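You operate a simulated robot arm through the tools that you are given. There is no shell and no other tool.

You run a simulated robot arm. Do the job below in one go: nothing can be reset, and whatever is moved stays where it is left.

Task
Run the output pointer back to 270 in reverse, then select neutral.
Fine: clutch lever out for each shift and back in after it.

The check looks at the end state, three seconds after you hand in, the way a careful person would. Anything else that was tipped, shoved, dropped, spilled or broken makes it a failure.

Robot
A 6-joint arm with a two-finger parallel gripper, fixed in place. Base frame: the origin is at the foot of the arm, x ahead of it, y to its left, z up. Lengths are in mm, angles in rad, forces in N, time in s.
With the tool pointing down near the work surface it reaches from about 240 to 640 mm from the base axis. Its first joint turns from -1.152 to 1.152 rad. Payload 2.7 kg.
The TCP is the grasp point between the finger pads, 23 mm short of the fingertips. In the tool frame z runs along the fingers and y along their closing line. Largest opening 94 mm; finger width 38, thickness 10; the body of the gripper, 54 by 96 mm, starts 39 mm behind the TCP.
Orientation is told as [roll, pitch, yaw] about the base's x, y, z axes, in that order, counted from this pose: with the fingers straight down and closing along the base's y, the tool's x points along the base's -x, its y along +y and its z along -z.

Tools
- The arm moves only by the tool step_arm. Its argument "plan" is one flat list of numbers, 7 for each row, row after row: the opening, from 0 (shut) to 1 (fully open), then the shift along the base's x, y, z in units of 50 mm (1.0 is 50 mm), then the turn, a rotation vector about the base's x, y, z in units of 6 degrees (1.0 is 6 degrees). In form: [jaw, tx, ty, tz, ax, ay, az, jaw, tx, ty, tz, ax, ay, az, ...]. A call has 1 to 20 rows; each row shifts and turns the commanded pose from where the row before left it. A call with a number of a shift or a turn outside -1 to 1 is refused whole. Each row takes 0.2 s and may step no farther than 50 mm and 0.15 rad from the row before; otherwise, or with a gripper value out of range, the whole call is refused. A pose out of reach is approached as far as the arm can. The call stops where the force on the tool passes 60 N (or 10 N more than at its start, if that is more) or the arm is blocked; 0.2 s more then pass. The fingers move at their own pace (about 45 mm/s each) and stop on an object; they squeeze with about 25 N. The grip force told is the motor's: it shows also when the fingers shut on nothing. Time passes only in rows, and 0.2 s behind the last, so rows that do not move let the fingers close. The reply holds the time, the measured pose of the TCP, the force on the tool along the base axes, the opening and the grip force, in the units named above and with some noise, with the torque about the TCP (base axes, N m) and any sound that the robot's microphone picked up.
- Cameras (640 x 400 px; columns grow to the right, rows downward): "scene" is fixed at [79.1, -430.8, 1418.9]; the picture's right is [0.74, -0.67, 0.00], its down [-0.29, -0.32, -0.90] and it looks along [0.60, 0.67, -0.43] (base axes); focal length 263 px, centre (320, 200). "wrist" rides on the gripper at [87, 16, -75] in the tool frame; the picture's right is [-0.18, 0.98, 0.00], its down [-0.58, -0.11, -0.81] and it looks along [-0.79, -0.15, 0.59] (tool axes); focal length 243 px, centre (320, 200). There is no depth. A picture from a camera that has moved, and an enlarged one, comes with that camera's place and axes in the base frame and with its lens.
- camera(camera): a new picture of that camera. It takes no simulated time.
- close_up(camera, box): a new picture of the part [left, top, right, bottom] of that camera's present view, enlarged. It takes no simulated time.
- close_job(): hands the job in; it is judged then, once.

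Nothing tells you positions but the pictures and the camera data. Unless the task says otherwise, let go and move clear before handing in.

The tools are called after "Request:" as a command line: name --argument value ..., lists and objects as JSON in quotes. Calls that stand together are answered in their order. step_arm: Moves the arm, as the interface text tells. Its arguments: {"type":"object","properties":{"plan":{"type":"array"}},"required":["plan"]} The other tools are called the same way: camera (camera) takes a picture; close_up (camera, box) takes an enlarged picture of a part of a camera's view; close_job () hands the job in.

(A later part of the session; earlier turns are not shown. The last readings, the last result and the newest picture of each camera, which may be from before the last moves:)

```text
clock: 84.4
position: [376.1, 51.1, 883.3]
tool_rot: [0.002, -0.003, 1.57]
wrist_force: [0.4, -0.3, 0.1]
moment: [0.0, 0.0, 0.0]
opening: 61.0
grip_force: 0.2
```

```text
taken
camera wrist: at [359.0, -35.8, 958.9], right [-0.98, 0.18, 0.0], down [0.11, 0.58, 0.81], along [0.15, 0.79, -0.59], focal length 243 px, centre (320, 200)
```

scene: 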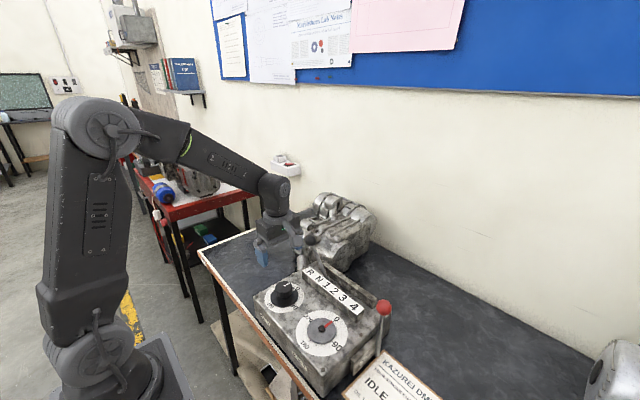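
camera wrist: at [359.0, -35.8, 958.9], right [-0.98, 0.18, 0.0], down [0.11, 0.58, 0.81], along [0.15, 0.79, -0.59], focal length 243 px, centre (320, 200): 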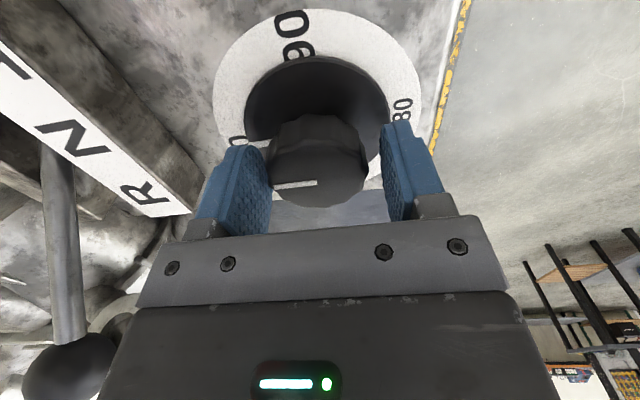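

Request:
step_arm --plan '[0.4, 0, 0, 0, 0, 0, 0, 0.35, 0, 0, 0, 0, 0, 0, 0.35, 0, 0, 0, 0, 0, 0]'

Request:
step_arm --plan '[0.35, 0, 0, 0, 0, 0, -0.5, 0.35, 0, 0, 0, 0, 0, -0.5, 0.35, 0, 0, 0, 0, 0, -0.5, 0.35, 0, 0, 0, 0, 0, -0.5, 0.35, 0, 0, 0, 0, 0, 0]'

Request:
close_up --camera "scene" --box '[230, 240, 370, 350]'

Request:
camera --camera "wrist"

```text
clock: 85.2
position: [377.4, 51.6, 885.4]
tool_rot: [-0.004, -0.004, 1.573]
wrist_force: [13.6, -0.1, -3.9]
moment: [0.06, -0.16, 0.02]
opening: 47.6
grip_force: 45.3
```

```text
clock: 86.4
position: [377.1, 50.2, 884.9]
tool_rot: [-0.002, -0.004, 1.359]
wrist_force: [29.7, -8.6, -6.3]
moment: [-1.2, 0.67, 0.0]
opening: 47.9
grip_force: 45.4
```

```text
3.64 times, centred on (300, 295) of scene
camera zoom: at [79.9, -431.0, 1418.8], right [0.74, -0.67, 0.0], down [-0.29, -0.32, -0.9], along [0.6, 0.67, -0.43], focal length 958 px, centre (393, -146)
```

zoom: 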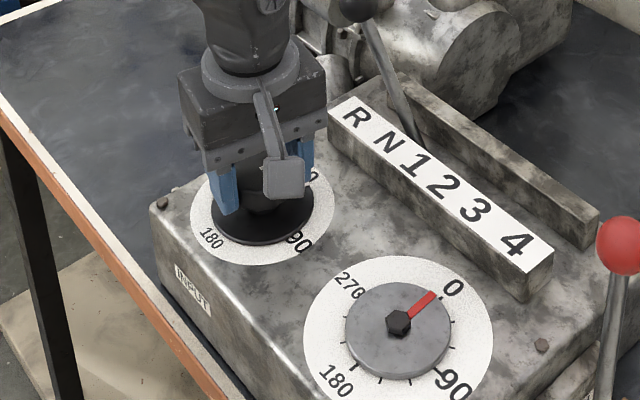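

```text
taken
camera wrist: at [342.5, -30.4, 959.0], right [-0.92, 0.38, 0.0], down [0.22, 0.54, 0.81], along [0.31, 0.75, -0.59], focal length 243 px, centre (320, 200)
```

wrist: 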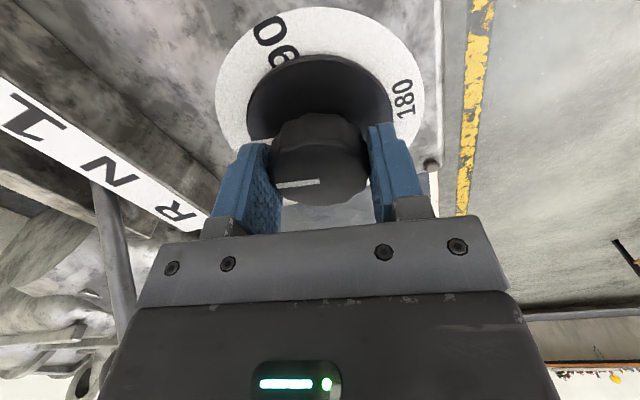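

The knob turns with the gripper. I'll relieve the side load and check the output pointer closely before continuing.

Request:
step_arm --plan '[0.35, 0.05, -0.02, 0, 0, 0, 0, 0.35, 0, 0, 0, 0, 0, 0]'

Request:
close_up --camera "scene" --box '[295, 300, 355, 345]'

```text
clock: 87.0
position: [377.1, 51.1, 884.7]
tool_rot: [0.002, -0.004, 1.363]
wrist_force: [4.3, 1.9, 4.5]
moment: [1.06, -0.93, 0.01]
opening: 47.6
grip_force: 45.3
```

```text
8.89 times, centred on (325, 322) of scene
camera zoom: at [79.1, -430.8, 1418.9], right [0.74, -0.67, 0.0], down [-0.29, -0.32, -0.9], along [0.6, 0.67, -0.43], focal length 2342 px, centre (276, -889)
```

zoom: 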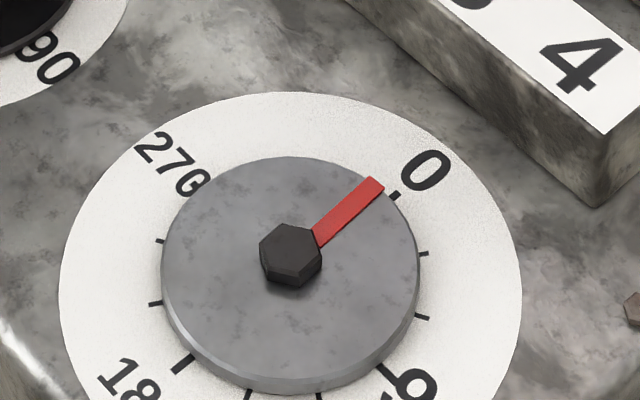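

The output pointer has moved slightly counter-clockwise from 0 toward 270, which is the right direction for reverse. I'll keep turning the knob clockwise.

Request:
step_arm --plan '[0.35, 0, 0, 0, 0, 0, -1, 0.35, 0, 0, 0, 0, 0, -1, 0.35, 0, 0, 0, 0, 0, -1, 0.35, 0, 0, 0, 0, 0, -1, 0.35, 0, 0, 0, 0, 0, -1, 0.35, 0, 0, 0, 0, 0, -1, 0.35, 0, 0, 0, 0, 0, -1, 0.35, 0, 0, 0, 0, 0, -1, 0.35, 0, 0, 0, 0, 0, 0]'

Request:
close_up --camera "scene" --box '[295, 300, 355, 345]'

Request:
camera --camera "wrist"

```text
clock: 89.0
position: [377.8, 50.7, 885.3]
tool_rot: [0.0, -0.004, 0.524]
wrist_force: [7.7, 20.4, 6.2]
moment: [-0.09, 0.18, 0.02]
opening: 47.7
grip_force: 45.0
```

```text
8.89 times, centred on (325, 322) of scene
camera zoom: at [79.2, -430.4, 1419.1], right [0.74, -0.67, 0.0], down [-0.29, -0.32, -0.9], along [0.6, 0.67, -0.43], focal length 2342 px, centre (276, -889)
```

zoom: 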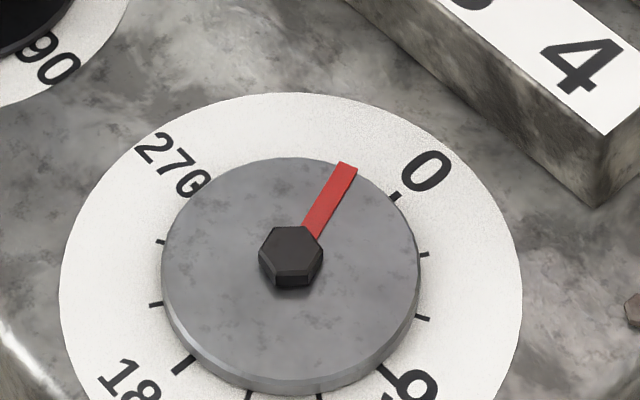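

```text
taken
camera wrist: at [294.1, 21.2, 959.1], right [-0.33, 0.94, 0.0], down [0.56, 0.19, 0.81], along [0.76, 0.27, -0.59], focal length 243 px, centre (320, 200)
```

wrist: 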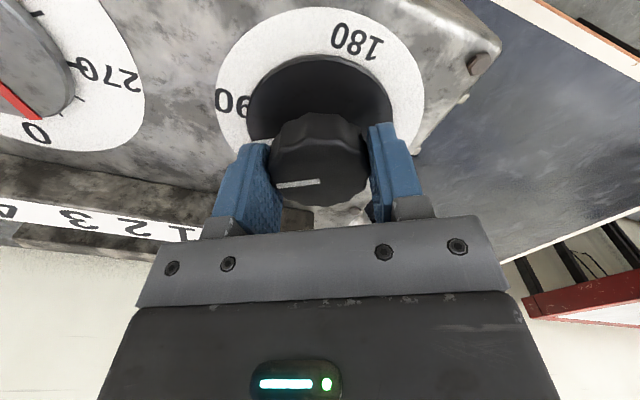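

The knob has turned 60° and the output about 17°, a ratio of roughly 3.5:1. I'll correct the small side load and continue turning.

Request:
step_arm --plan '[0.35, 0.005, 0.04, 0, 0, 0, -1, 0.35, 0, 0, 0, 0, 0, -1, 0.35, 0, 0, 0, 0, 0, -1, 0.35, 0, 0, 0, 0, 0, -1, 0.35, 0, 0, 0, 0, 0, -1, 0.35, 0, 0, 0, 0, 0, -1, 0.35, 0, 0, 0, 0, 0, -1, 0.35, 0, 0, 0, 0, 0, -1, 0.35, 0, 0, 0, 0, 0, -1, 0.35, 0, 0, 0, 0, 0, -1, 0.35, 0, 0, 0, 0, 0, 0]'

Request:
close_up --camera "scene" --box '[295, 300, 355, 345]'

Request:
camera --camera "wrist"

```text
clock: 91.4
position: [378.0, 48.7, 884.6]
tool_rot: [0.002, -0.004, -0.525]
wrist_force: [4.9, -34.5, 28.5]
moment: [-0.14, 0.26, 0.01]
opening: 47.7
grip_force: 45.5
```

```text
8.89 times, centred on (325, 322) of scene
camera zoom: at [78.9, -431.7, 1418.6], right [0.74, -0.67, 0.0], down [-0.29, -0.32, -0.9], along [0.6, 0.67, -0.43], focal length 2342 px, centre (276, -889)
```

zoom: 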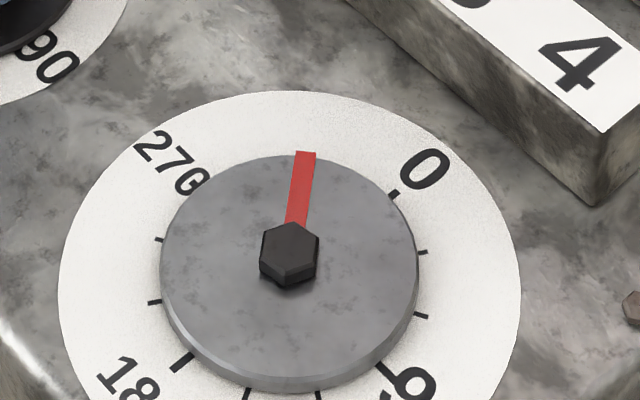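

```text
taken
camera wrist: at [310.3, 107.1, 959.1], right [0.65, 0.76, 0.0], down [0.45, -0.38, 0.81], along [0.61, -0.53, -0.59], focal length 243 px, centre (320, 200)
```

wrist: 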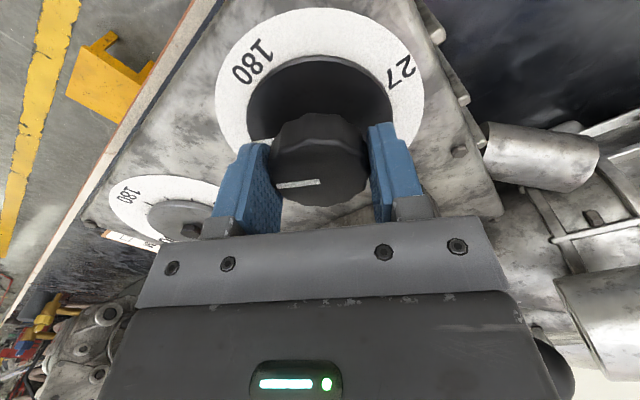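

Request:
step_arm --plan '[0.35, 0, -0.05, 0.04, 0, 0, -1, 0.35, 0, 0, 0, 0, 0, -1, 0.35, 0, 0, 0, 0, 0, -1, 0.35, 0, 0, 0, 0, 0, -1, 0.35, 0, 0, 0, 0, 0, -1, 0.35, 0, 0, 0, 0, 0, -1, 0.35, 0, 0, 0, 0, 0, -1, 0.35, 0, 0, 0, 0, 0, -1, 0.35, 0, 0, 0, 0, 0, -1, 0.35, 0, 0, 0, 0, 0, -1, 0.35, 0, 0, 0, 0, 0, 0]'

Request:
close_up --camera "scene" --box '[295, 300, 355, 345]'

Request:
camera --camera "wrist"

```text
clock: 93.8
position: [377.5, 49.3, 884.9]
tool_rot: [-0.003, -0.004, -1.572]
wrist_force: [1.2, 0.1, -34.9]
moment: [0.31, -0.32, -0.02]
opening: 47.6
grip_force: 45.2
```

```text
8.89 times, centred on (325, 322) of scene
camera zoom: at [79.5, -430.8, 1418.9], right [0.74, -0.67, 0.0], down [-0.29, -0.32, -0.9], along [0.6, 0.67, -0.43], focal length 2342 px, centre (276, -889)
```

zoom: 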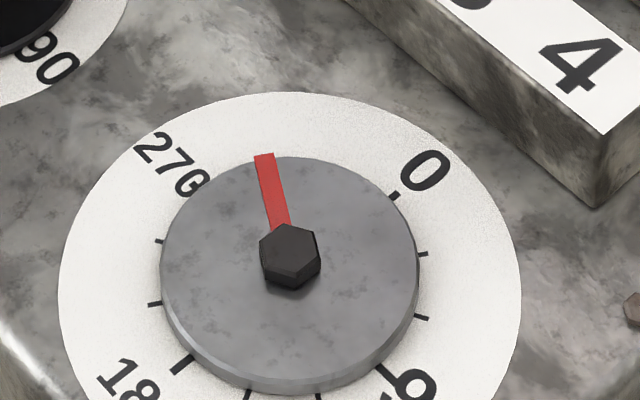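

```text
taken
camera wrist: at [393.1, 136.2, 959.7], right [0.98, -0.19, 0.0], down [-0.11, -0.58, 0.81], along [-0.15, -0.79, -0.59], focal length 243 px, centre (320, 200)
```

wrist: 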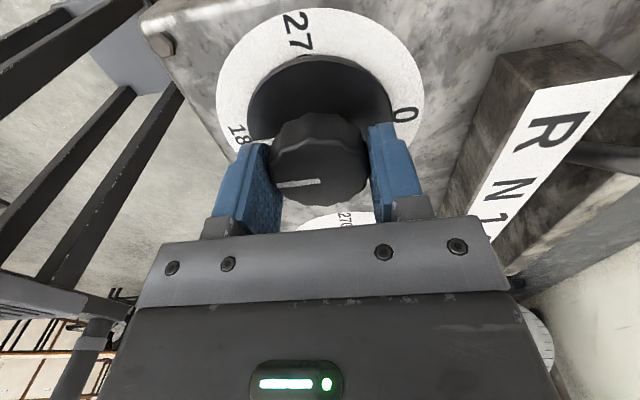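

The knob is at 180° and the output about 54° back, giving a ratio of about 0.30. About 120° more on the knob is needed. I'll release, lift, wind the wrist back and regrip.

Request:
step_arm --plan '[0.35, 0, 0, -0.03, 0, 0, 0, 0.7, 0, 0, 0, 0, 0, 0, 0.85, 0, 0, 0, 0, 0, 0, 0.85, 0, 0, 0, 0, 0, 0, 0.85, 0, 0, 0.4, 0, 0, 0, 0.85, 0, 0, 0.4, 0, 0, 0, 0.85, 0, 0, 0.4, 0, 0, 0, 0.85, 0, 0, 0, 0, 0, 0]'

Request:
step_arm --plan '[0.85, 0, 0, 0, 0, 0, 1, 0.85, 0, 0, 0, 0, 0, 1, 0.85, 0, 0, 0, 0, 0, 1, 0.85, 0, 0, 0, 0, 0, 1, 0.85, 0, 0, 0, 0, 0, 1, 0.85, 0, 0, 0, 0, 0, 1, 0.85, 0, 0, 0, 0, 0, 1, 0.85, 0, 0, 0, 0, 0, 1, 0.85, 0, 0, 0, 0, 0, 1, 0.85, 0, 0, 0, 0, 0, 1, 0.85, 0, 0, 0, 0, 0, 1, 0.85, 0, 0, 0, 0, 0, 1, 0.85, 0, 0, 0, 0, 0, 1, 0.85, 0, 0, 0, 0, 0, 1, 0.85, 0, 0, 0, 0, 0, 1, 0.85, 0, 0, 0, 0, 0, 1, 0.85, 0, 0, 0, 0, 0, 1, 0.85, 0, 0, 0, 0, 0, 1, 0.85, 0, 0, 0, 0, 0, 1, 0.85, 0, 0, 0, 0, 0, 1]'

Request:
step_arm --plan '[0.85, 0, 0, 0, 0, 0, 1, 0.85, 0, 0, 0, 0, 0, 1, 0.85, 0, 0, 0, 0, 0, 1, 0.85, 0, 0, 0, 0, 0, 1, 0.85, 0, 0, 0, 0, 0, 1, 0.85, 0, 0, 0, 0, 0, 0]'

Request:
camera --camera "wrist"

Request:
close_up --camera "scene" --box '[230, 240, 370, 350]'

```text
clock: 95.6
position: [376.6, 48.8, 945.1]
tool_rot: [0.001, -0.004, -1.572]
wrist_force: [0.8, -0.4, -0.5]
moment: [-0.01, -0.01, 0.04]
opening: 79.9
grip_force: 0.1
```

```text
clock: 99.8
position: [378.1, 48.3, 944.7]
tool_rot: [0.0, -0.004, 0.527]
wrist_force: [0.5, -1.3, 0.0]
moment: [0.0, 0.02, 0.02]
opening: 80.1
grip_force: 0.1
```

```text
clock: 101.2
position: [377.3, 49.6, 944.4]
tool_rot: [0.001, -0.001, 1.049]
wrist_force: [0.1, 0.3, 0.5]
moment: [0.0, -0.02, 0.01]
opening: 80.0
grip_force: 0.0
```

```text
taken
camera wrist: at [319.8, -17.8, 1019.4], right [-0.76, 0.65, 0.0], down [0.38, 0.45, 0.81], along [0.52, 0.61, -0.59], focal length 243 px, centre (320, 200)
```

wrist: 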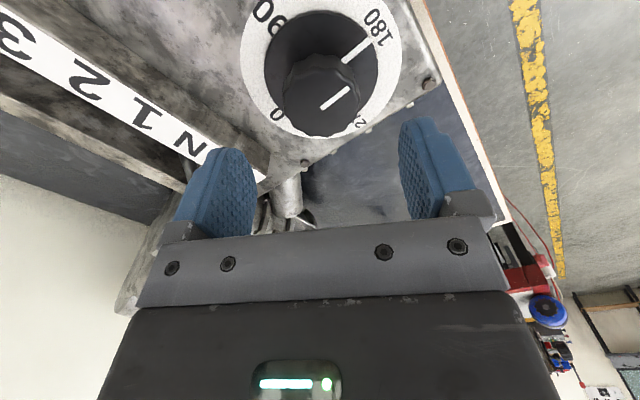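

```text
3.64 times, centred on (300, 295) of scene
camera zoom: at [79.1, -430.8, 1418.9], right [0.74, -0.67, 0.0], down [-0.29, -0.32, -0.9], along [0.6, 0.67, -0.43], focal length 958 px, centre (393, -146)
```

zoom: 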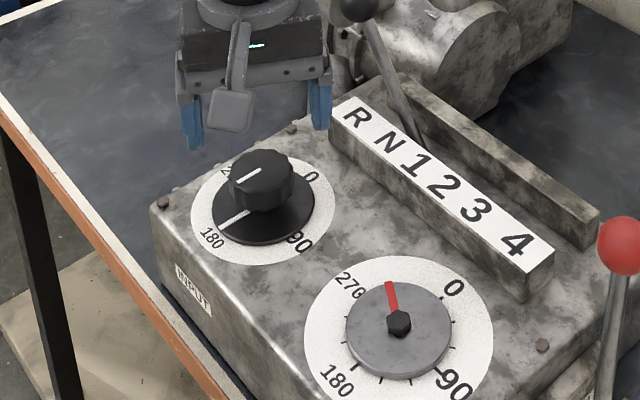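

The knob reads 180 and the pointer held its place. I'll descend, regrip and continue clockwise.

Request:
step_arm --plan '[0.85, 0, 0, -0.4, 0, 0, 0, 0.85, 0, 0, -0.4, 0, 0, 0, 0.85, 0, 0, -0.38, 0, 0, 0, 0.35, 0, 0, 0, 0, 0, 0, 0.35, 0, 0, 0, 0, 0, 0, 0.35, 0, 0, 0, 0, 0, 0, 0.35, 0, 0, 0, 0, 0, 0]'

```text
clock: 102.8
position: [376.9, 47.5, 885.0]
tool_rot: [0.003, -0.002, 1.049]
wrist_force: [-5.5, 5.2, -0.7]
moment: [0.34, -0.14, 0.02]
opening: 47.4
grip_force: 45.1
```

Request:
step_arm --plan '[0.35, 0, 0, 0, 0, 0, -1, 0.35, 0, 0, 0, 0, 0, -1, 0.35, 0, 0, 0, 0, 0, -1, 0.35, 0, 0, 0, 0, 0, -1, 0.35, 0, 0, 0, 0, 0, -1, 0.35, 0, 0, 0, 0, 0, -1, 0.35, 0, 0, 0, 0, 0, -1, 0.35, 0, 0, 0, 0, 0, -1, 0.35, 0, 0, 0, 0, 0, -1, 0.35, 0, 0, 0, 0, 0, -1, 0.35, 0, 0, 0, 0, 0, 0]'

Request:
close_up --camera "scene" --box '[295, 300, 355, 345]'

Request:
camera --camera "wrist"

```text
clock: 105.2
position: [375.8, 49.3, 884.9]
tool_rot: [0.0, 0.003, 0.0]
wrist_force: [-16.3, 16.2, -13.6]
moment: [-0.18, 0.96, 0.01]
opening: 47.6
grip_force: 45.1
```

```text
8.89 times, centred on (325, 322) of scene
camera zoom: at [78.9, -430.4, 1419.1], right [0.74, -0.67, 0.0], down [-0.29, -0.32, -0.9], along [0.6, 0.67, -0.43], focal length 2342 px, centre (276, -889)
```

zoom: 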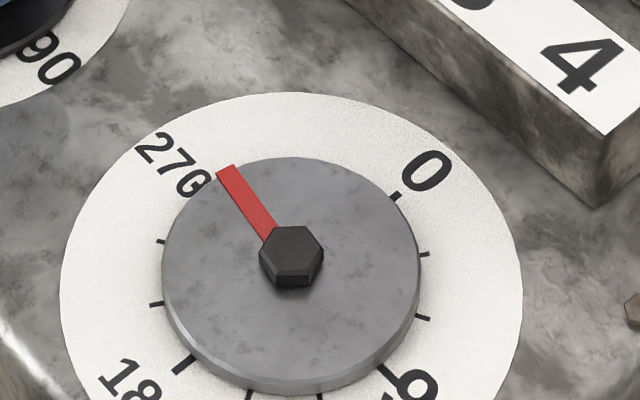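

```text
taken
camera wrist: at [288.7, 66.3, 959.9], right [0.18, 0.98, 0.0], down [0.58, -0.11, 0.81], along [0.79, -0.15, -0.59], focal length 243 px, centre (320, 200)
```

wrist: 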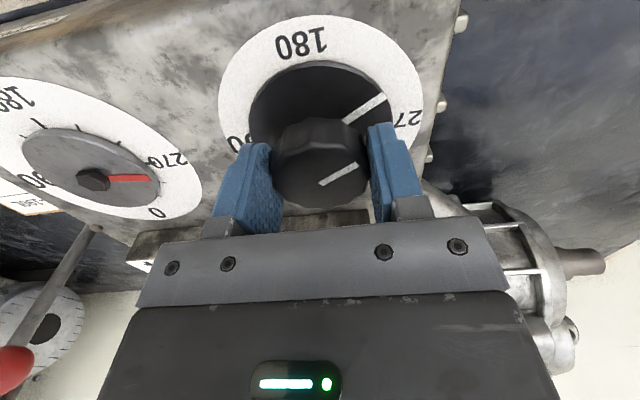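

The pointer is close to 270 now, about 17° short. I'll turn roughly 48° more on the knob, then check finely.

Request:
step_arm --plan '[0.35, -0.03, 0.03, -0.01, 0, 0, -1, 0.35, 0, 0, 0, 0, 0, -1, 0.35, 0, 0, 0, 0, 0, -1, 0.35, 0, 0, 0, 0, 0, -1, 0.35, 0, 0, 0, 0, 0, -1, 0.35, 0, 0, 0, 0, 0, -1, 0.35, 0, 0, 0, 0, 0, -1, 0.35, 0, 0, 0, 0, 0, -1, 0.35, 0, 0, 0, 0, 0, 0]'

Request:
close_up --camera "scene" --box '[295, 300, 355, 345]'

Request:
camera --camera "wrist"

```text
clock: 107.2
position: [376.0, 51.1, 884.8]
tool_rot: [0.001, -0.001, -0.84]
wrist_force: [-8.2, 0.0, -12.2]
moment: [0.18, -0.06, -0.05]
opening: 47.6
grip_force: 45.1
```

```text
8.89 times, centred on (325, 322) of scene
camera zoom: at [79.0, -430.8, 1418.9], right [0.74, -0.67, 0.0], down [-0.29, -0.32, -0.9], along [0.6, 0.67, -0.43], focal length 2342 px, centre (276, -889)
```

zoom: 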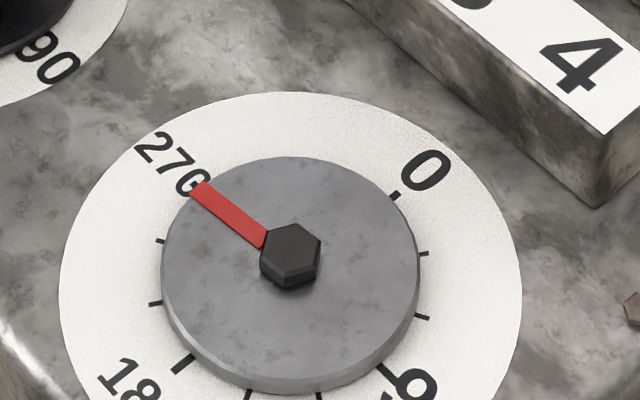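

```text
taken
camera wrist: at [329.7, 126.4, 959.6], right [0.85, 0.52, 0.0], down [0.31, -0.5, 0.81], along [0.42, -0.69, -0.59], focal length 243 px, centre (320, 200)
```

wrist: 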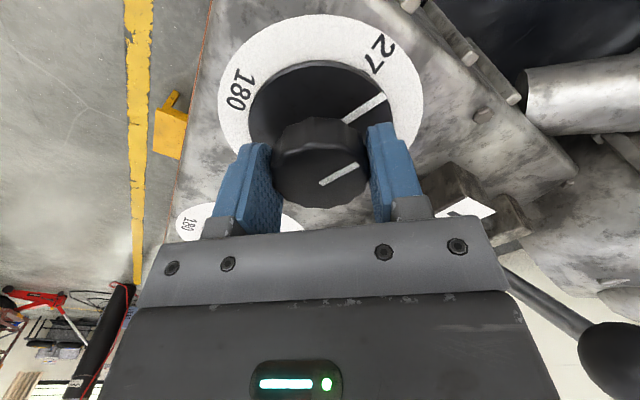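

By eye the pointer may be at or slightly past 270, and the ratio looks nearer 1/3. I'll release the knob and lift to view the output dial almost straight down, for an exact reading.

Request:
step_arm --plan '[0.35, -0.01, 0, -0.02, 0, 0, 0, 0.7, 0, 0, 0, 0, 0, 0, 0.85, 0, 0, 0, 0, 0, 0, 0.85, 0, 0, 0, 0, 0, 0, 0.85, 0, 0, 0.4, 0, 0, 0, 0.85, 0, 0, 0.6, 0, 0, 0, 0.85, 0, 0, 0.7, 0, 0, 0, 0.85, 0, -0.38, 0.1, 0, 0, 1, 0.85, 0, -0.38, 0.1, 0, 0, 1, 0.85, 0, -0.38, 0.1, 0, 0, 1, 0.85, 0, -0.38, 0.1, 0, 0, 1, 0.85, 0, -0.38, 0.1, 0, 0, 1, 0.85, 0, -0.38, 0.1, 0, 0, 1, 0.85, 0, -0.38, 0.1, 0, 0, 1, 0.85, 0, -0.38, 0.1, 0, 0, 1, 0.85, 0, 0, 0, 0, 0, 0]'

Request:
camera --camera "wrist"

Request:
close_up --camera "wrist" --box '[240, 0, 400, 100]'

```text
clock: 110.6
position: [376.2, -102.2, 1010.5]
tool_rot: [0.0, -0.002, 0.001]
wrist_force: [-1.0, 0.3, 0.4]
moment: [0.0, 0.0, 0.03]
opening: 79.8
grip_force: 0.0
```

```text
taken
camera wrist: at [289.0, -85.4, 1084.5], right [0.18, 0.98, 0.0], down [0.58, -0.11, 0.81], along [0.79, -0.15, -0.59], focal length 243 px, centre (320, 200)
```

wrist: 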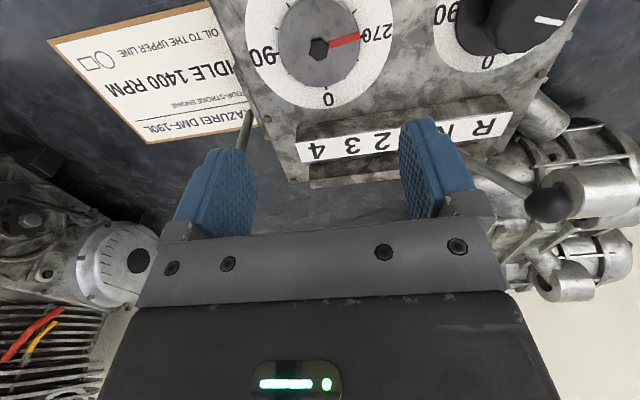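

```text
4.00 times, centred on (320, 50) of wrist
camera zoom: at [289.0, -85.4, 1084.5], right [0.18, 0.98, 0.0], down [0.58, -0.11, 0.81], along [0.79, -0.15, -0.59], focal length 970 px, centre (320, 800)
```

zoom: 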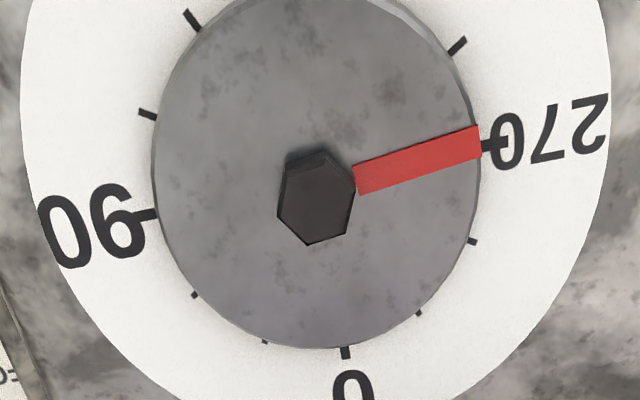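

From above, the pointer has gone about 6–7° past the 270 tick, which fits a 1/3 ratio with the knob at 288°. I'll regrip the knob and turn it back about 19–20°.

Request:
step_arm --plan '[0.85, 0.01, 0.5, 0, 0, 0, 0, 0.85, 0, 0.5, 0, 0, 0, 0, 0.85, 0, 0.5, 0, 0, 0, 0, 0.85, 0, 0.5, 0, 0, 0, 0, 0.85, 0, 0.5, 0, 0, 0, 0, 0.85, 0, 0.54, 0, 0, 0, 0, 0.85, 0, 0, -0.6, 0, 0, 0, 0.85, 0, 0, -0.7, 0, 0, 0, 0.85, 0, 0, -0.7, 0, 0, 0, 0.85, 0, 0, 0, 0, 0, 0]'

Request:
camera --camera "wrist"

```text
clock: 112.8
position: [374.7, 52.9, 910.3]
tool_rot: [0.0, -0.003, -0.001]
wrist_force: [0.2, -0.1, -1.8]
moment: [-0.01, 0.0, -0.01]
opening: 80.0
grip_force: 0.0
```

```text
taken
camera wrist: at [287.7, 68.6, 984.0], right [0.18, 0.98, 0.0], down [0.58, -0.11, 0.81], along [0.79, -0.15, -0.59], focal length 243 px, centre (320, 200)
```

wrist: 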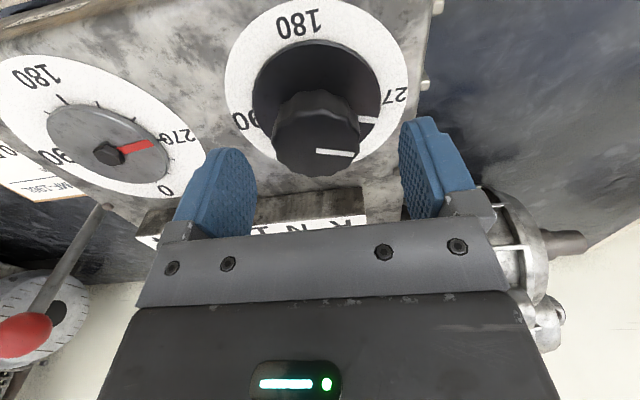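

Request:
step_arm --plan '[0.85, 0.03, -0.04, -0.25, 0, 0, 0, 0.85, 0, 0, -0.26, 0, 0, 0, 0.35, 0, 0, 0, 0, 0, 0, 0.35, 0, 0, 0, 0, 0, 0, 0.35, 0, 0, 0, 0, 0, 0, 0.35, 0, 0, 0, 0, 0, 0]'

Request:
step_arm --plan '[0.35, 0, 0, 0, 0, 0, 0.8, 0.35, 0, 0, 0, 0, 0, 0.8, 0.35, 0, 0, 0, 0, 0, 0.8, 0.35, 0, 0, 0, 0, 0, 0.8, 0.35, 0, 0, 0, 0, 0, 0]'

Request:
close_up --camera "scene" --box '[295, 300, 355, 345]'

Request:
camera --camera "wrist"

```text
clock: 114.2
position: [375.9, 49.7, 883.8]
tool_rot: [-0.001, -0.004, -0.001]
wrist_force: [-0.3, 6.3, -3.3]
moment: [-0.17, -0.29, -0.01]
opening: 47.9
grip_force: 44.6
```

```text
clock: 115.4
position: [376.8, 49.6, 884.0]
tool_rot: [0.0, 0.0, 0.337]
wrist_force: [-14.0, 13.7, 12.4]
moment: [0.4, -0.35, 0.01]
opening: 47.7
grip_force: 44.7
```

```text
8.89 times, centred on (325, 322) of scene
camera zoom: at [78.6, -430.5, 1419.0], right [0.74, -0.67, 0.0], down [-0.29, -0.32, -0.9], along [0.6, 0.67, -0.43], focal length 2342 px, centre (276, -889)
```

zoom: 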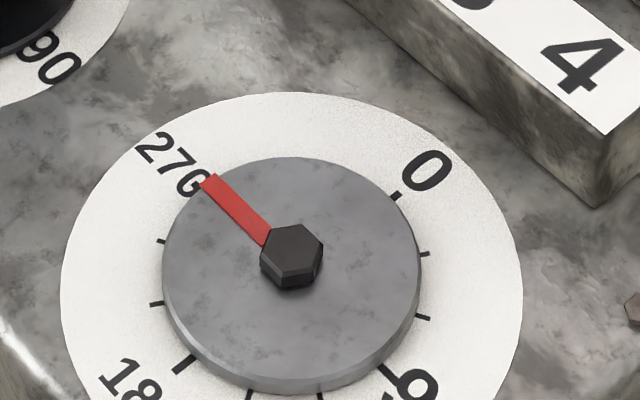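

```text
taken
camera wrist: at [288.9, 36.4, 959.1], right [-0.15, 0.99, 0.0], down [0.58, 0.09, 0.81], along [0.8, 0.12, -0.59], focal length 243 px, centre (320, 200)
```

wrist: 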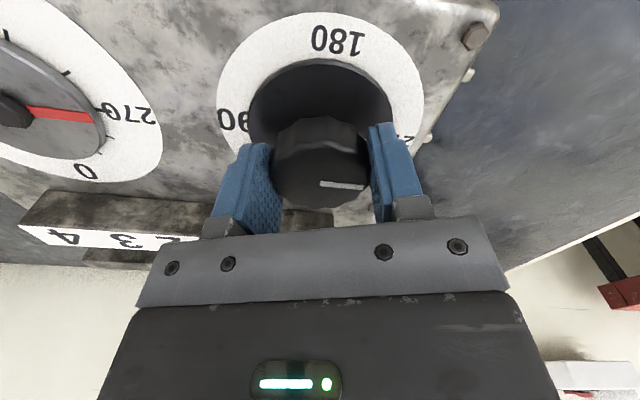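

Now I'll release the knob and look straight down on the output dial again.

Request:
step_arm --plan '[0.35, -0.02, 0.02, 0.02, 0, 0, 0, 0.7, 0, 0, 0, 0, 0, 0, 0.85, 0, 0, 0, 0, 0, 0, 0.85, 0, 0, 0, 0, 0, 0, 0.85, 0, 0, 0.4, 0, 0, 0, 0.85, 0, 0, 0.6, 0, 0, 0, 0.85, 0, 0, 0.7, 0, 0, 0, 0.85, 0, -0.5, 0.14, 0, 0, -0.64, 0.85, 0, -0.5, 0.14, 0, 0, -0.64, 0.85, 0, -0.5, 0.14, 0, 0, -0.64, 0.85, 0, -0.5, 0.14, 0, 0, -0.64, 0.85, 0, -0.5, 0.14, 0, 0, -0.64, 0.85, 0, -0.54, 0.14, 0, 0, 0, 0.85, 0, 0, 0, 0, 0, 0]'

Request:
close_up --camera "wrist" --box '[240, 0, 400, 100]'

Request:
camera --camera "wrist"

```text
clock: 118.4
position: [375.7, -101.9, 1013.0]
tool_rot: [0.002, -0.002, 0.002]
wrist_force: [-0.6, 0.3, 0.6]
moment: [0.02, 0.02, 0.0]
opening: 80.0
grip_force: 0.1
```

```text
4.00 times, centred on (320, 50) of wrist
camera zoom: at [289.0, -85.9, 1088.3], right [0.18, 0.98, 0.0], down [0.58, -0.11, 0.81], along [0.79, -0.15, -0.59], focal length 970 px, centre (320, 800)
```

zoom: 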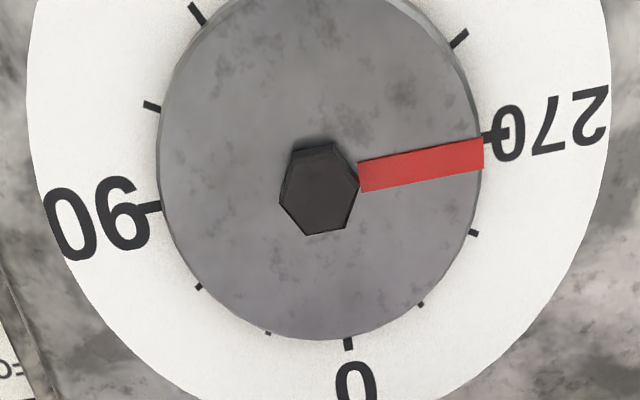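

```text
taken
camera wrist: at [289.0, -85.9, 1088.3], right [0.18, 0.98, 0.0], down [0.58, -0.11, 0.81], along [0.79, -0.15, -0.59], focal length 243 px, centre (320, 200)
```

wrist: 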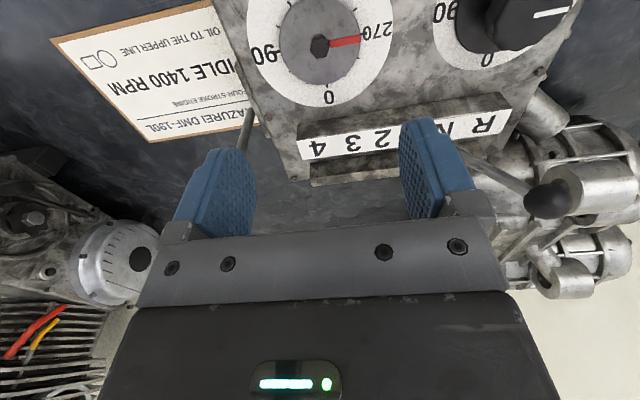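

The pointer now lies within about 1° of the 90–270 line, so it is on 270. Next I'll take the clutch out again, going to the red ball first.

Request:
step_arm --plan '[1, 0, 0, 0.5, 0, 0, 0, 1, 0, 0, 0.5, 0, 0, 0, 1, 0.35, -0.445, 0, 0, 0, 0, 1, 0.35, -0.445, 0, 0, 0, 0, 1, 0.35, -0.445, 0, 0, 0, 0, 1, 0.35, -0.445, 0, 0, 0, 0, 1, 0.35, -0.445, 0, 0, 0, 0, 1, 0, 0, 0, 0, 0, 0]'

Request:
camera --camera "wrist"

```text
clock: 120.2
position: [464.0, -214.7, 1061.2]
tool_rot: [0.001, -0.003, -0.001]
wrist_force: [0.1, -0.4, -0.6]
moment: [-0.01, -0.01, -0.01]
opening: 93.9
grip_force: 0.0
```

```text
taken
camera wrist: at [376.1, -198.3, 1135.7], right [0.18, 0.98, 0.0], down [0.58, -0.11, 0.81], along [0.79, -0.15, -0.59], focal length 243 px, centre (320, 200)
```

wrist: 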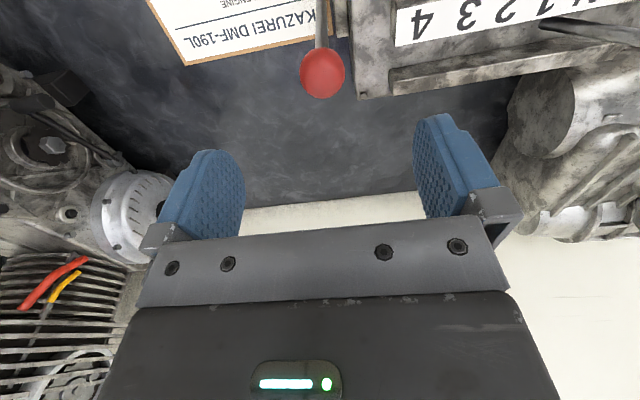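

Request:
step_arm --plan '[1, 0, 0.02, -0.41, 0, 0, 0, 1, 0, 0, -0.41, 0, 0, 0, 1, 0, 0, -0.41, 0, 0, 0, 1, 0, 0, -0.41, 0, 0, 0, 1, 0, 0, -0.41, 0, 0, 0, 1, 0, 0, 0, 0, 0, 0]'

Request:
camera --camera "wrist"

Request:
step_arm --plan '[0.5, 0, 0, 0, 0, 0, 0, 0.5, 0, 0, 0, 0, 0, 0, 0.5, 0, 0, 0, 0, 0, 0, 0.25, 0, 0, 0, 0, 0, 0, 0.25, 0, 0, 0, 0, 0, 0, 0.25, 0, 0, 0, 0, 0, 0]'

```text
clock: 121.6
position: [463.4, -213.1, 960.5]
tool_rot: [0.0, -0.005, -0.001]
wrist_force: [-0.3, 0.1, 0.1]
moment: [-0.07, 0.01, -0.01]
opening: 93.6
grip_force: 0.1
```

```text
taken
camera wrist: at [376.5, -196.0, 1034.2], right [0.18, 0.98, 0.0], down [0.58, -0.11, 0.81], along [0.79, -0.15, -0.59], focal length 243 px, centre (320, 200)
```

wrist: 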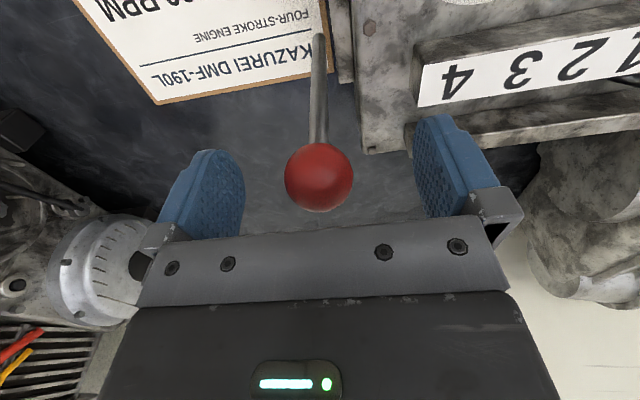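

```text
clock: 123.0
position: [463.7, -214.0, 960.1]
tool_rot: [0.001, -0.003, -0.001]
wrist_force: [0.5, -8.9, -2.0]
moment: [-0.06, -0.07, -0.04]
opening: 33.2
grip_force: 44.7
```

Request:
step_arm --plan '[0.25, -0.094, -0.02, 0, 0, 0, 0, 0.25, -0.224, 0, -0.008, 0, 0, 0, 0.25, -0.222, 0, -0.024, 0, 0, 0, 0.25, -0.22, 0, -0.038, 0, 0, 0, 0.25, -0.216, 0, -0.054, 0, 0, 0, 0.25, -0.212, 0, -0.068, 0, 0, 0, 0.25, 0, 0, 0, 0, 0, 0]'

Request:
step_arm --plan '[0.25, -0.208, 0, -0.084, 0, 0, 0, 0.25, -0.2, 0, -0.098, 0, 0, 0, 0.25, -0.194, 0, -0.112, 0, 0, 0, 0.25, -0.184, 0, -0.126, 0, 0, 0, 0.25, 0, 0, 0, 0, 0, 0]'

```text
clock: 124.6
position: [403.6, -213.0, 949.8]
tool_rot: [0.004, 0.0, 0.002]
wrist_force: [8.7, 17.8, -2.7]
moment: [0.2, -1.18, 0.04]
opening: 33.4
grip_force: 45.7
```

```text
clock: 125.8
position: [364.4, -213.4, 930.0]
tool_rot: [0.001, -0.001, 0.0]
wrist_force: [6.4, 15.2, 2.4]
moment: [0.04, -1.16, 0.11]
opening: 33.2
grip_force: 45.1
```

Request:
step_arm --plan '[0.25, -0.1, 0.03, -0.08, 0, 0, 0, 0.25, -0.08, 0, -0.065, 0, 0, 0, 0.25, 0, 0, 0, 0, 0, 0]'

Request:
step_arm --plan '[0.25, -0.06, 0, -0.05, 0, 0, 0, 0.25, 0, 0, 0, 0, 0, 0]'

```text
clock: 126.6
position: [356.6, -213.3, 922.5]
tool_rot: [-0.001, -0.006, 0.001]
wrist_force: [-1.7, -4.0, 10.0]
moment: [-0.16, -1.13, -0.03]
opening: 33.1
grip_force: 45.4
```

```text
clock: 127.2
position: [354.7, -212.6, 920.2]
tool_rot: [-0.001, -0.004, 0.0]
wrist_force: [5.5, -14.0, 8.4]
moment: [-0.13, -1.34, -0.08]
opening: 33.0
grip_force: 44.4
```

Request:
step_arm --plan '[0.25, -0.06, -0.02, -0.04, 0, 0, 0, 0.25, 0, 0, 0, 0, 0, 0]'

```text
clock: 127.8
position: [352.1, -213.7, 916.2]
tool_rot: [0.0, -0.004, 0.0]
wrist_force: [8.8, -7.7, 5.5]
moment: [-0.02, -1.31, -0.04]
opening: 32.9
grip_force: 45.4
```

The clutch is at the out end. I'll release, lift and confirm it stays out.

Request:
step_arm --plan '[0.25, 0.03, 0.01, 0.03, 0, 0, 0, 1, 0, 0, 0, 0, 0, 0, 1, 0, 0, 0, 0, 0, 0, 1, 0, 0, 0, 0, 0, 0, 1, 0, 0, 0, 0, 0, 0, 1, 0, 0, 0.4, 0, 0, 0, 1, 0, 0, 0.6, 0, 0, 0, 1, 0, 0, 0.8, 0, 0, 0, 1, 0, 0, 0.8, 0, 0, 0, 1, 0, 0, 0.7, 0, 0, 0, 1, 0, 0, 0, 0, 0, 0]'

Request:
camera --camera "wrist"

Request:
close_up --camera "scene" --box '[260, 220, 420, 370]'

```text
clock: 130.2
position: [353.6, -210.6, 1081.8]
tool_rot: [0.0, -0.004, 0.0]
wrist_force: [0.6, -0.3, 0.3]
moment: [-0.02, 0.01, 0.01]
opening: 93.9
grip_force: 0.0
```

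```text
taken
camera wrist: at [265.4, -195.2, 1157.6], right [0.18, 0.98, 0.0], down [0.58, -0.11, 0.81], along [0.79, -0.15, -0.59], focal length 243 px, centre (320, 200)
```

wrist: 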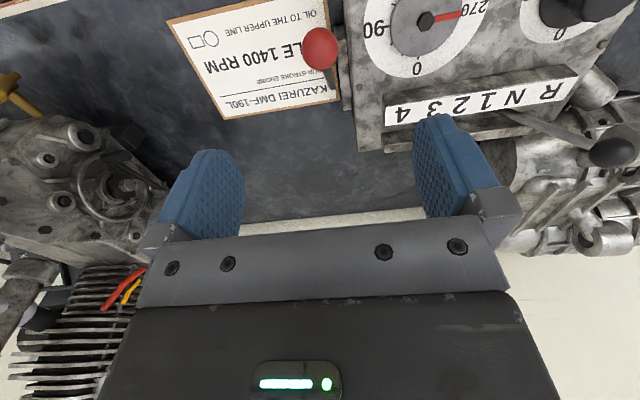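

```text
2.67 times, centred on (340, 295) of scene
camera zoom: at [79.1, -430.8, 1418.9], right [0.74, -0.67, 0.0], down [-0.29, -0.32, -0.9], along [0.6, 0.67, -0.43], focal length 702 px, centre (267, -53)
```

zoom: 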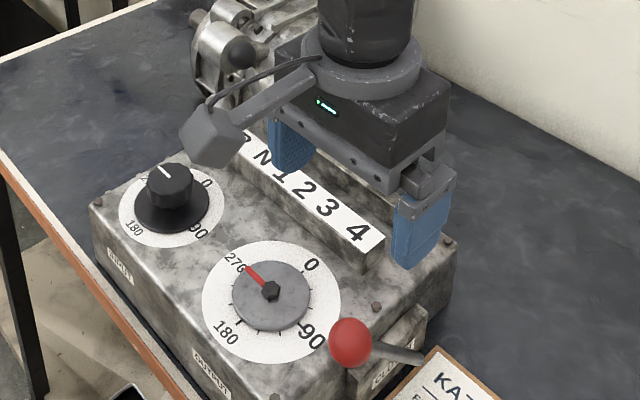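

The clutch stays out, the pointer is still on 270 and the shift lever is still at R. I'll move above the shift ball with the fingers closing along x and check clearance to the casting boss.

Request:
step_arm --plan '[1, 0.209, 0.4, 0, 0, 0, 1, 1, 0.209, 0.4, 0, 0, 0, 1, 1, 0.209, 0.4, 0, 0, 0, 1, 1, 0.209, 0.4, 0, 0, 0, 1, 1, 0.209, 0.4, 0, 0, 0, 1, 1, 0.209, 0.4, 0, 0, 0, 1, 1, 0.209, 0.4, 0, 0, 0, 1, 0.6, 0.209, 0.4, 0, 0, 0, 1, 0.6, 0.209, 0.4, 0, 0, 0, 1, 0.6, 0.209, 0.4, 0, 0, 0, 1, 0.6, 0.209, 0.4, 0, 0, 0, 1, 0.6, 0.209, 0.4, 0, 0, 0, 1, 0.6, 0.209, 0.4, 0, 0, 0, 1, 0.6, 0.209, 0.4, 0, 0, 0, 1, 0.6, 0.209, 0.4, 0, 0, 0, 1, 0.6, 0, -0.06, 0, 0, 0, 0, 0.6, 0, 0, 0, 0, 0, 0]'

Request:
camera --camera "wrist"

Request:
close_up --camera "wrist" --box '[240, 0, 400, 140]'

Request:
close_up --camera "scene" --box '[290, 220, 380, 300]'

```text
clock: 133.8
position: [509.1, 82.9, 1083.4]
tool_rot: [0.001, -0.002, 1.572]
wrist_force: [0.5, -0.5, 0.0]
moment: [0.0, 0.01, 0.0]
opening: 56.4
grip_force: 0.0
```

```text
taken
camera wrist: at [491.8, -2.6, 1157.8], right [-0.98, 0.18, 0.0], down [0.11, 0.58, 0.81], along [0.15, 0.79, -0.59], focal length 243 px, centre (320, 200)
```

wrist: 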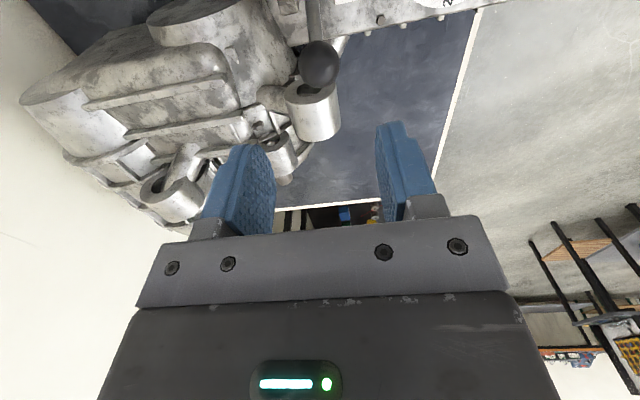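

```text
2.86 times, centred on (320, 70) of wrist
camera zoom: at [491.8, -2.6, 1157.8], right [-0.98, 0.18, 0.0], down [0.11, 0.58, 0.81], along [0.15, 0.79, -0.59], focal length 693 px, centre (320, 571)
```

zoom: 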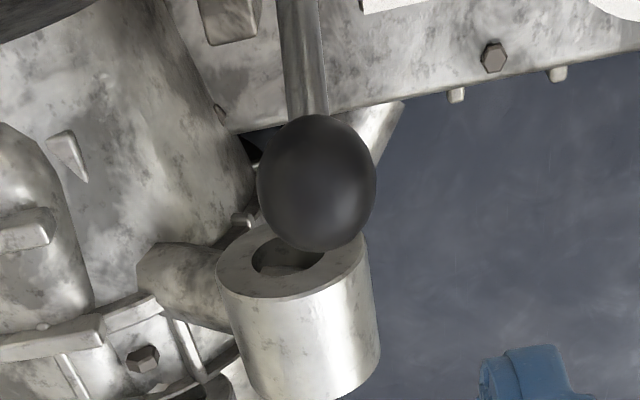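

```text
5.00 times, centred on (335, 260) of scene
camera zoom: at [79.1, -430.8, 1418.9], right [0.74, -0.67, 0.0], down [-0.29, -0.32, -0.9], along [0.6, 0.67, -0.43], focal length 1317 px, centre (245, -100)
```

zoom: 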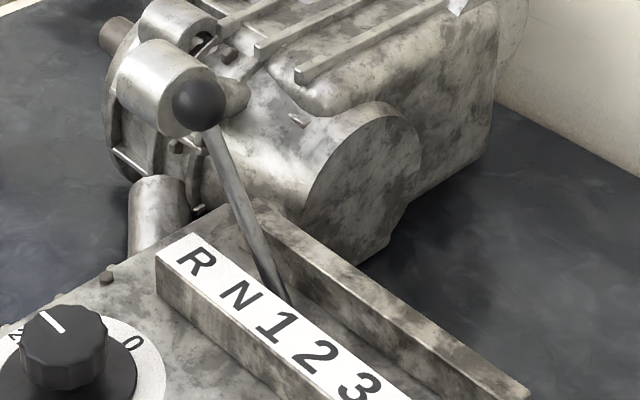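

The ball is at about (510.5, 91, 950). I'll descend to the same pose I released from earlier, which was clear of the casting, and regrip.

Request:
step_arm --plan '[0.6, 0.03, 0.07, -0.6, 0, 0, 0, 0.6, 0, 0, -0.6, 0, 0, 0, 0.6, 0, 0, -0.6, 0, 0, 0, 0.6, 0, 0, -0.5, 0, 0, 0, 0.6, 0, 0, -0.28, 0, 0, 0, 0.6, 0, 0, 0, 0, 0, 0]'

Request:
camera --camera "wrist"

```text
clock: 135.2
position: [509.8, 86.0, 954.5]
tool_rot: [0.001, -0.003, 1.571]
wrist_force: [0.7, -0.8, 0.2]
moment: [-0.02, -0.01, 0.01]
opening: 56.2
grip_force: 0.0
```

```text
taken
camera wrist: at [492.8, 0.6, 1028.1], right [-0.98, 0.18, 0.0], down [0.11, 0.58, 0.81], along [0.15, 0.79, -0.59], focal length 243 px, centre (320, 200)
```

wrist: 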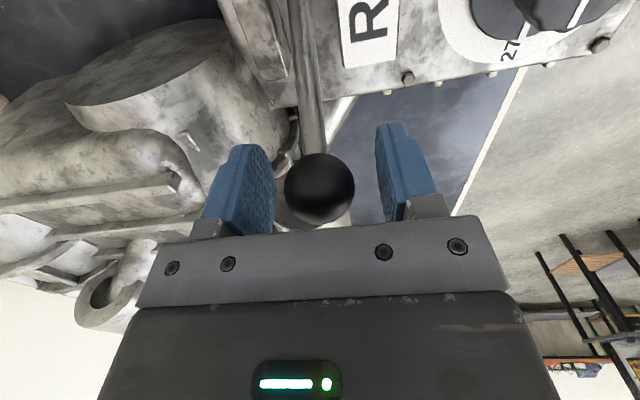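

Request:
step_arm --plan '[0.25, 0.01, 0, 0, 0, 0, 0, 0.25, 0, 0, 0, 0, 0, 0, 0.25, 0, 0, 0, 0, 0, 0, 0.25, 0, 0, 0, 0, 0, 0]'

Request:
step_arm --plan '[0.25, 0, -0.109, 0.085, 0, 0, 0, 0.25, 0, -0.109, 0.085, 0, 0, 0, 0.25, 0, -0.115, 0.077, 0, 0, 0, 0.25, 0, -0.115, 0.077, 0, 0, 0, 0.25, 0, 0, 0, 0, 0, 0]'

Request:
camera --camera "wrist"

```text
clock: 136.2
position: [511.1, 87.6, 953.5]
tool_rot: [-0.002, -0.001, 1.569]
wrist_force: [-0.6, 0.4, -0.5]
moment: [-0.01, -0.03, 0.03]
opening: 32.9
grip_force: 44.5
```

```text
clock: 137.4
position: [510.3, 65.2, 969.3]
tool_rot: [0.007, -0.003, 1.571]
wrist_force: [0.0, -7.2, -25.4]
moment: [0.85, -0.02, -0.07]
opening: 33.3
grip_force: 44.9
```

```text
taken
camera wrist: at [493.7, -21.7, 1044.5], right [-0.98, 0.18, 0.01], down [0.11, 0.58, 0.81], along [0.15, 0.79, -0.59], focal length 243 px, centre (320, 200)
```

wrist: 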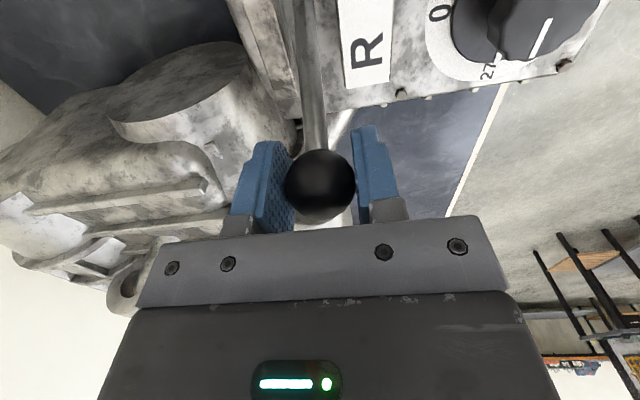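

Request:
step_arm --plan '[0.25, 0, -0.119, 0.02, 0, 0, 0, 0.25, 0, -0.119, 0.06, 0, 0, 0, 0.25, 0, -0.125, 0.061, 0, 0, 0, 0.25, 0, -0.09, 0.045, 0, 0, 0, 0.25, 0, 0, 0, 0, 0, 0]'

Request:
camera --camera "wrist"

Request:
close_up --camera "scene" --box '[290, 220, 380, 300]'

```text
clock: 138.6
position: [509.8, 43.4, 982.0]
tool_rot: [-0.001, -0.004, 1.572]
wrist_force: [-10.6, 5.5, -1.3]
moment: [1.27, 0.07, 0.03]
opening: 32.8
grip_force: 45.6
```

```text
taken
camera wrist: at [493.4, -43.2, 1055.5], right [-0.98, 0.18, 0.0], down [0.11, 0.58, 0.81], along [0.15, 0.79, -0.59], focal length 243 px, centre (320, 200)
```

wrist: 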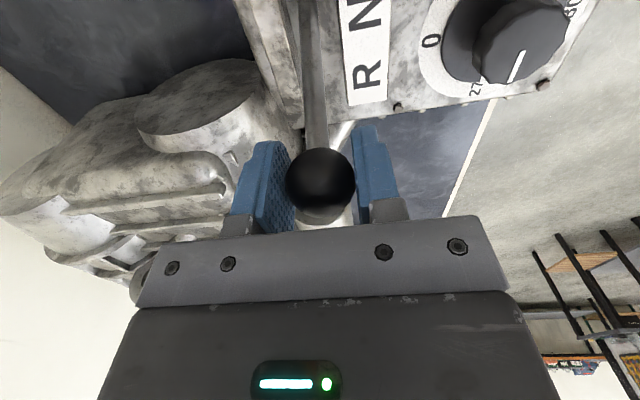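

```text
5.00 times, centred on (335, 260) of scene
camera zoom: at [78.8, -430.7, 1419.0], right [0.74, -0.67, 0.0], down [-0.29, -0.32, -0.9], along [0.6, 0.67, -0.43], focal length 1317 px, centre (245, -100)
```

zoom: 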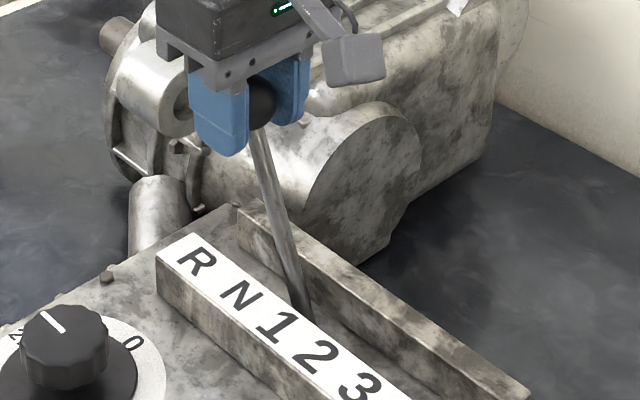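

The ball is at about 24°, where N should be. I'll release, lift and see where it settles.

Request:
step_arm --plan '[0.6, 0, 0, 0, 0, 0, 0, 0.6, 0, 0, 0, 0, 0, 0, 0.6, 0, 0, 0, 0, 0, 0, 0.6, 0, 0, 0.4, 0, 0, 0, 0.6, 0, 0, 0.6, 0, 0, 0, 0.6, 0, 0, 0.8, 0, 0, 0, 0.6, 0, 0, 0.4, 0, 0, 0, 0.6, 0, 0, 0, 0, 0, 0, 0.6, 0, 0, 0, 0, 0, 0, 0.6, 0, 0, 0, 0, 0, 0, 0.6, 0, 0, 0, 0, 0, 0, 0.6, 0, 0, 0, 0, 0, 0]'

Request:
camera --camera "wrist"

Request:
close_up --camera "scene" --box '[290, 220, 380, 300]'

```text
clock: 141.2
position: [510.6, 45.3, 1089.0]
tool_rot: [0.0, -0.002, 1.572]
wrist_force: [0.1, 0.6, 0.2]
moment: [0.01, -0.02, 0.02]
opening: 56.0
grip_force: 0.1
```

```text
taken
camera wrist: at [493.9, -42.2, 1163.2], right [-0.98, 0.18, 0.0], down [0.11, 0.58, 0.81], along [0.15, 0.79, -0.59], focal length 243 px, centre (320, 200)
```

wrist: 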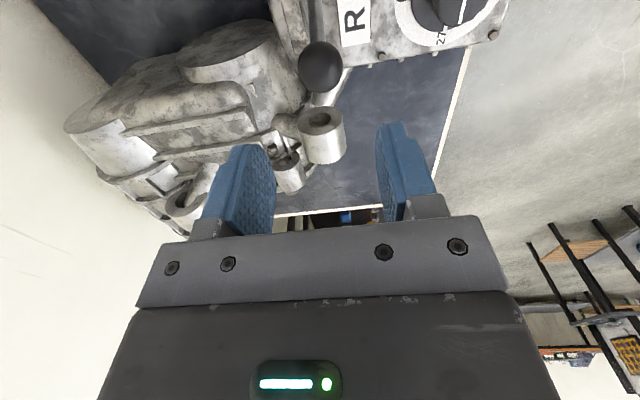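

```text
5.00 times, centred on (335, 260) of scene
camera zoom: at [79.1, -430.8, 1418.9], right [0.74, -0.67, 0.0], down [-0.29, -0.32, -0.9], along [0.6, 0.67, -0.43], focal length 1317 px, centre (245, -100)
```

zoom: 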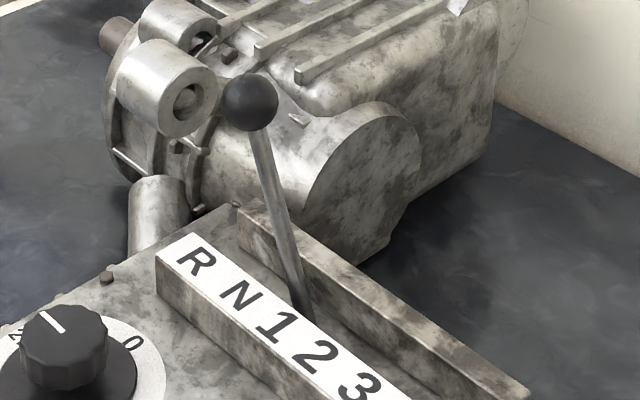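

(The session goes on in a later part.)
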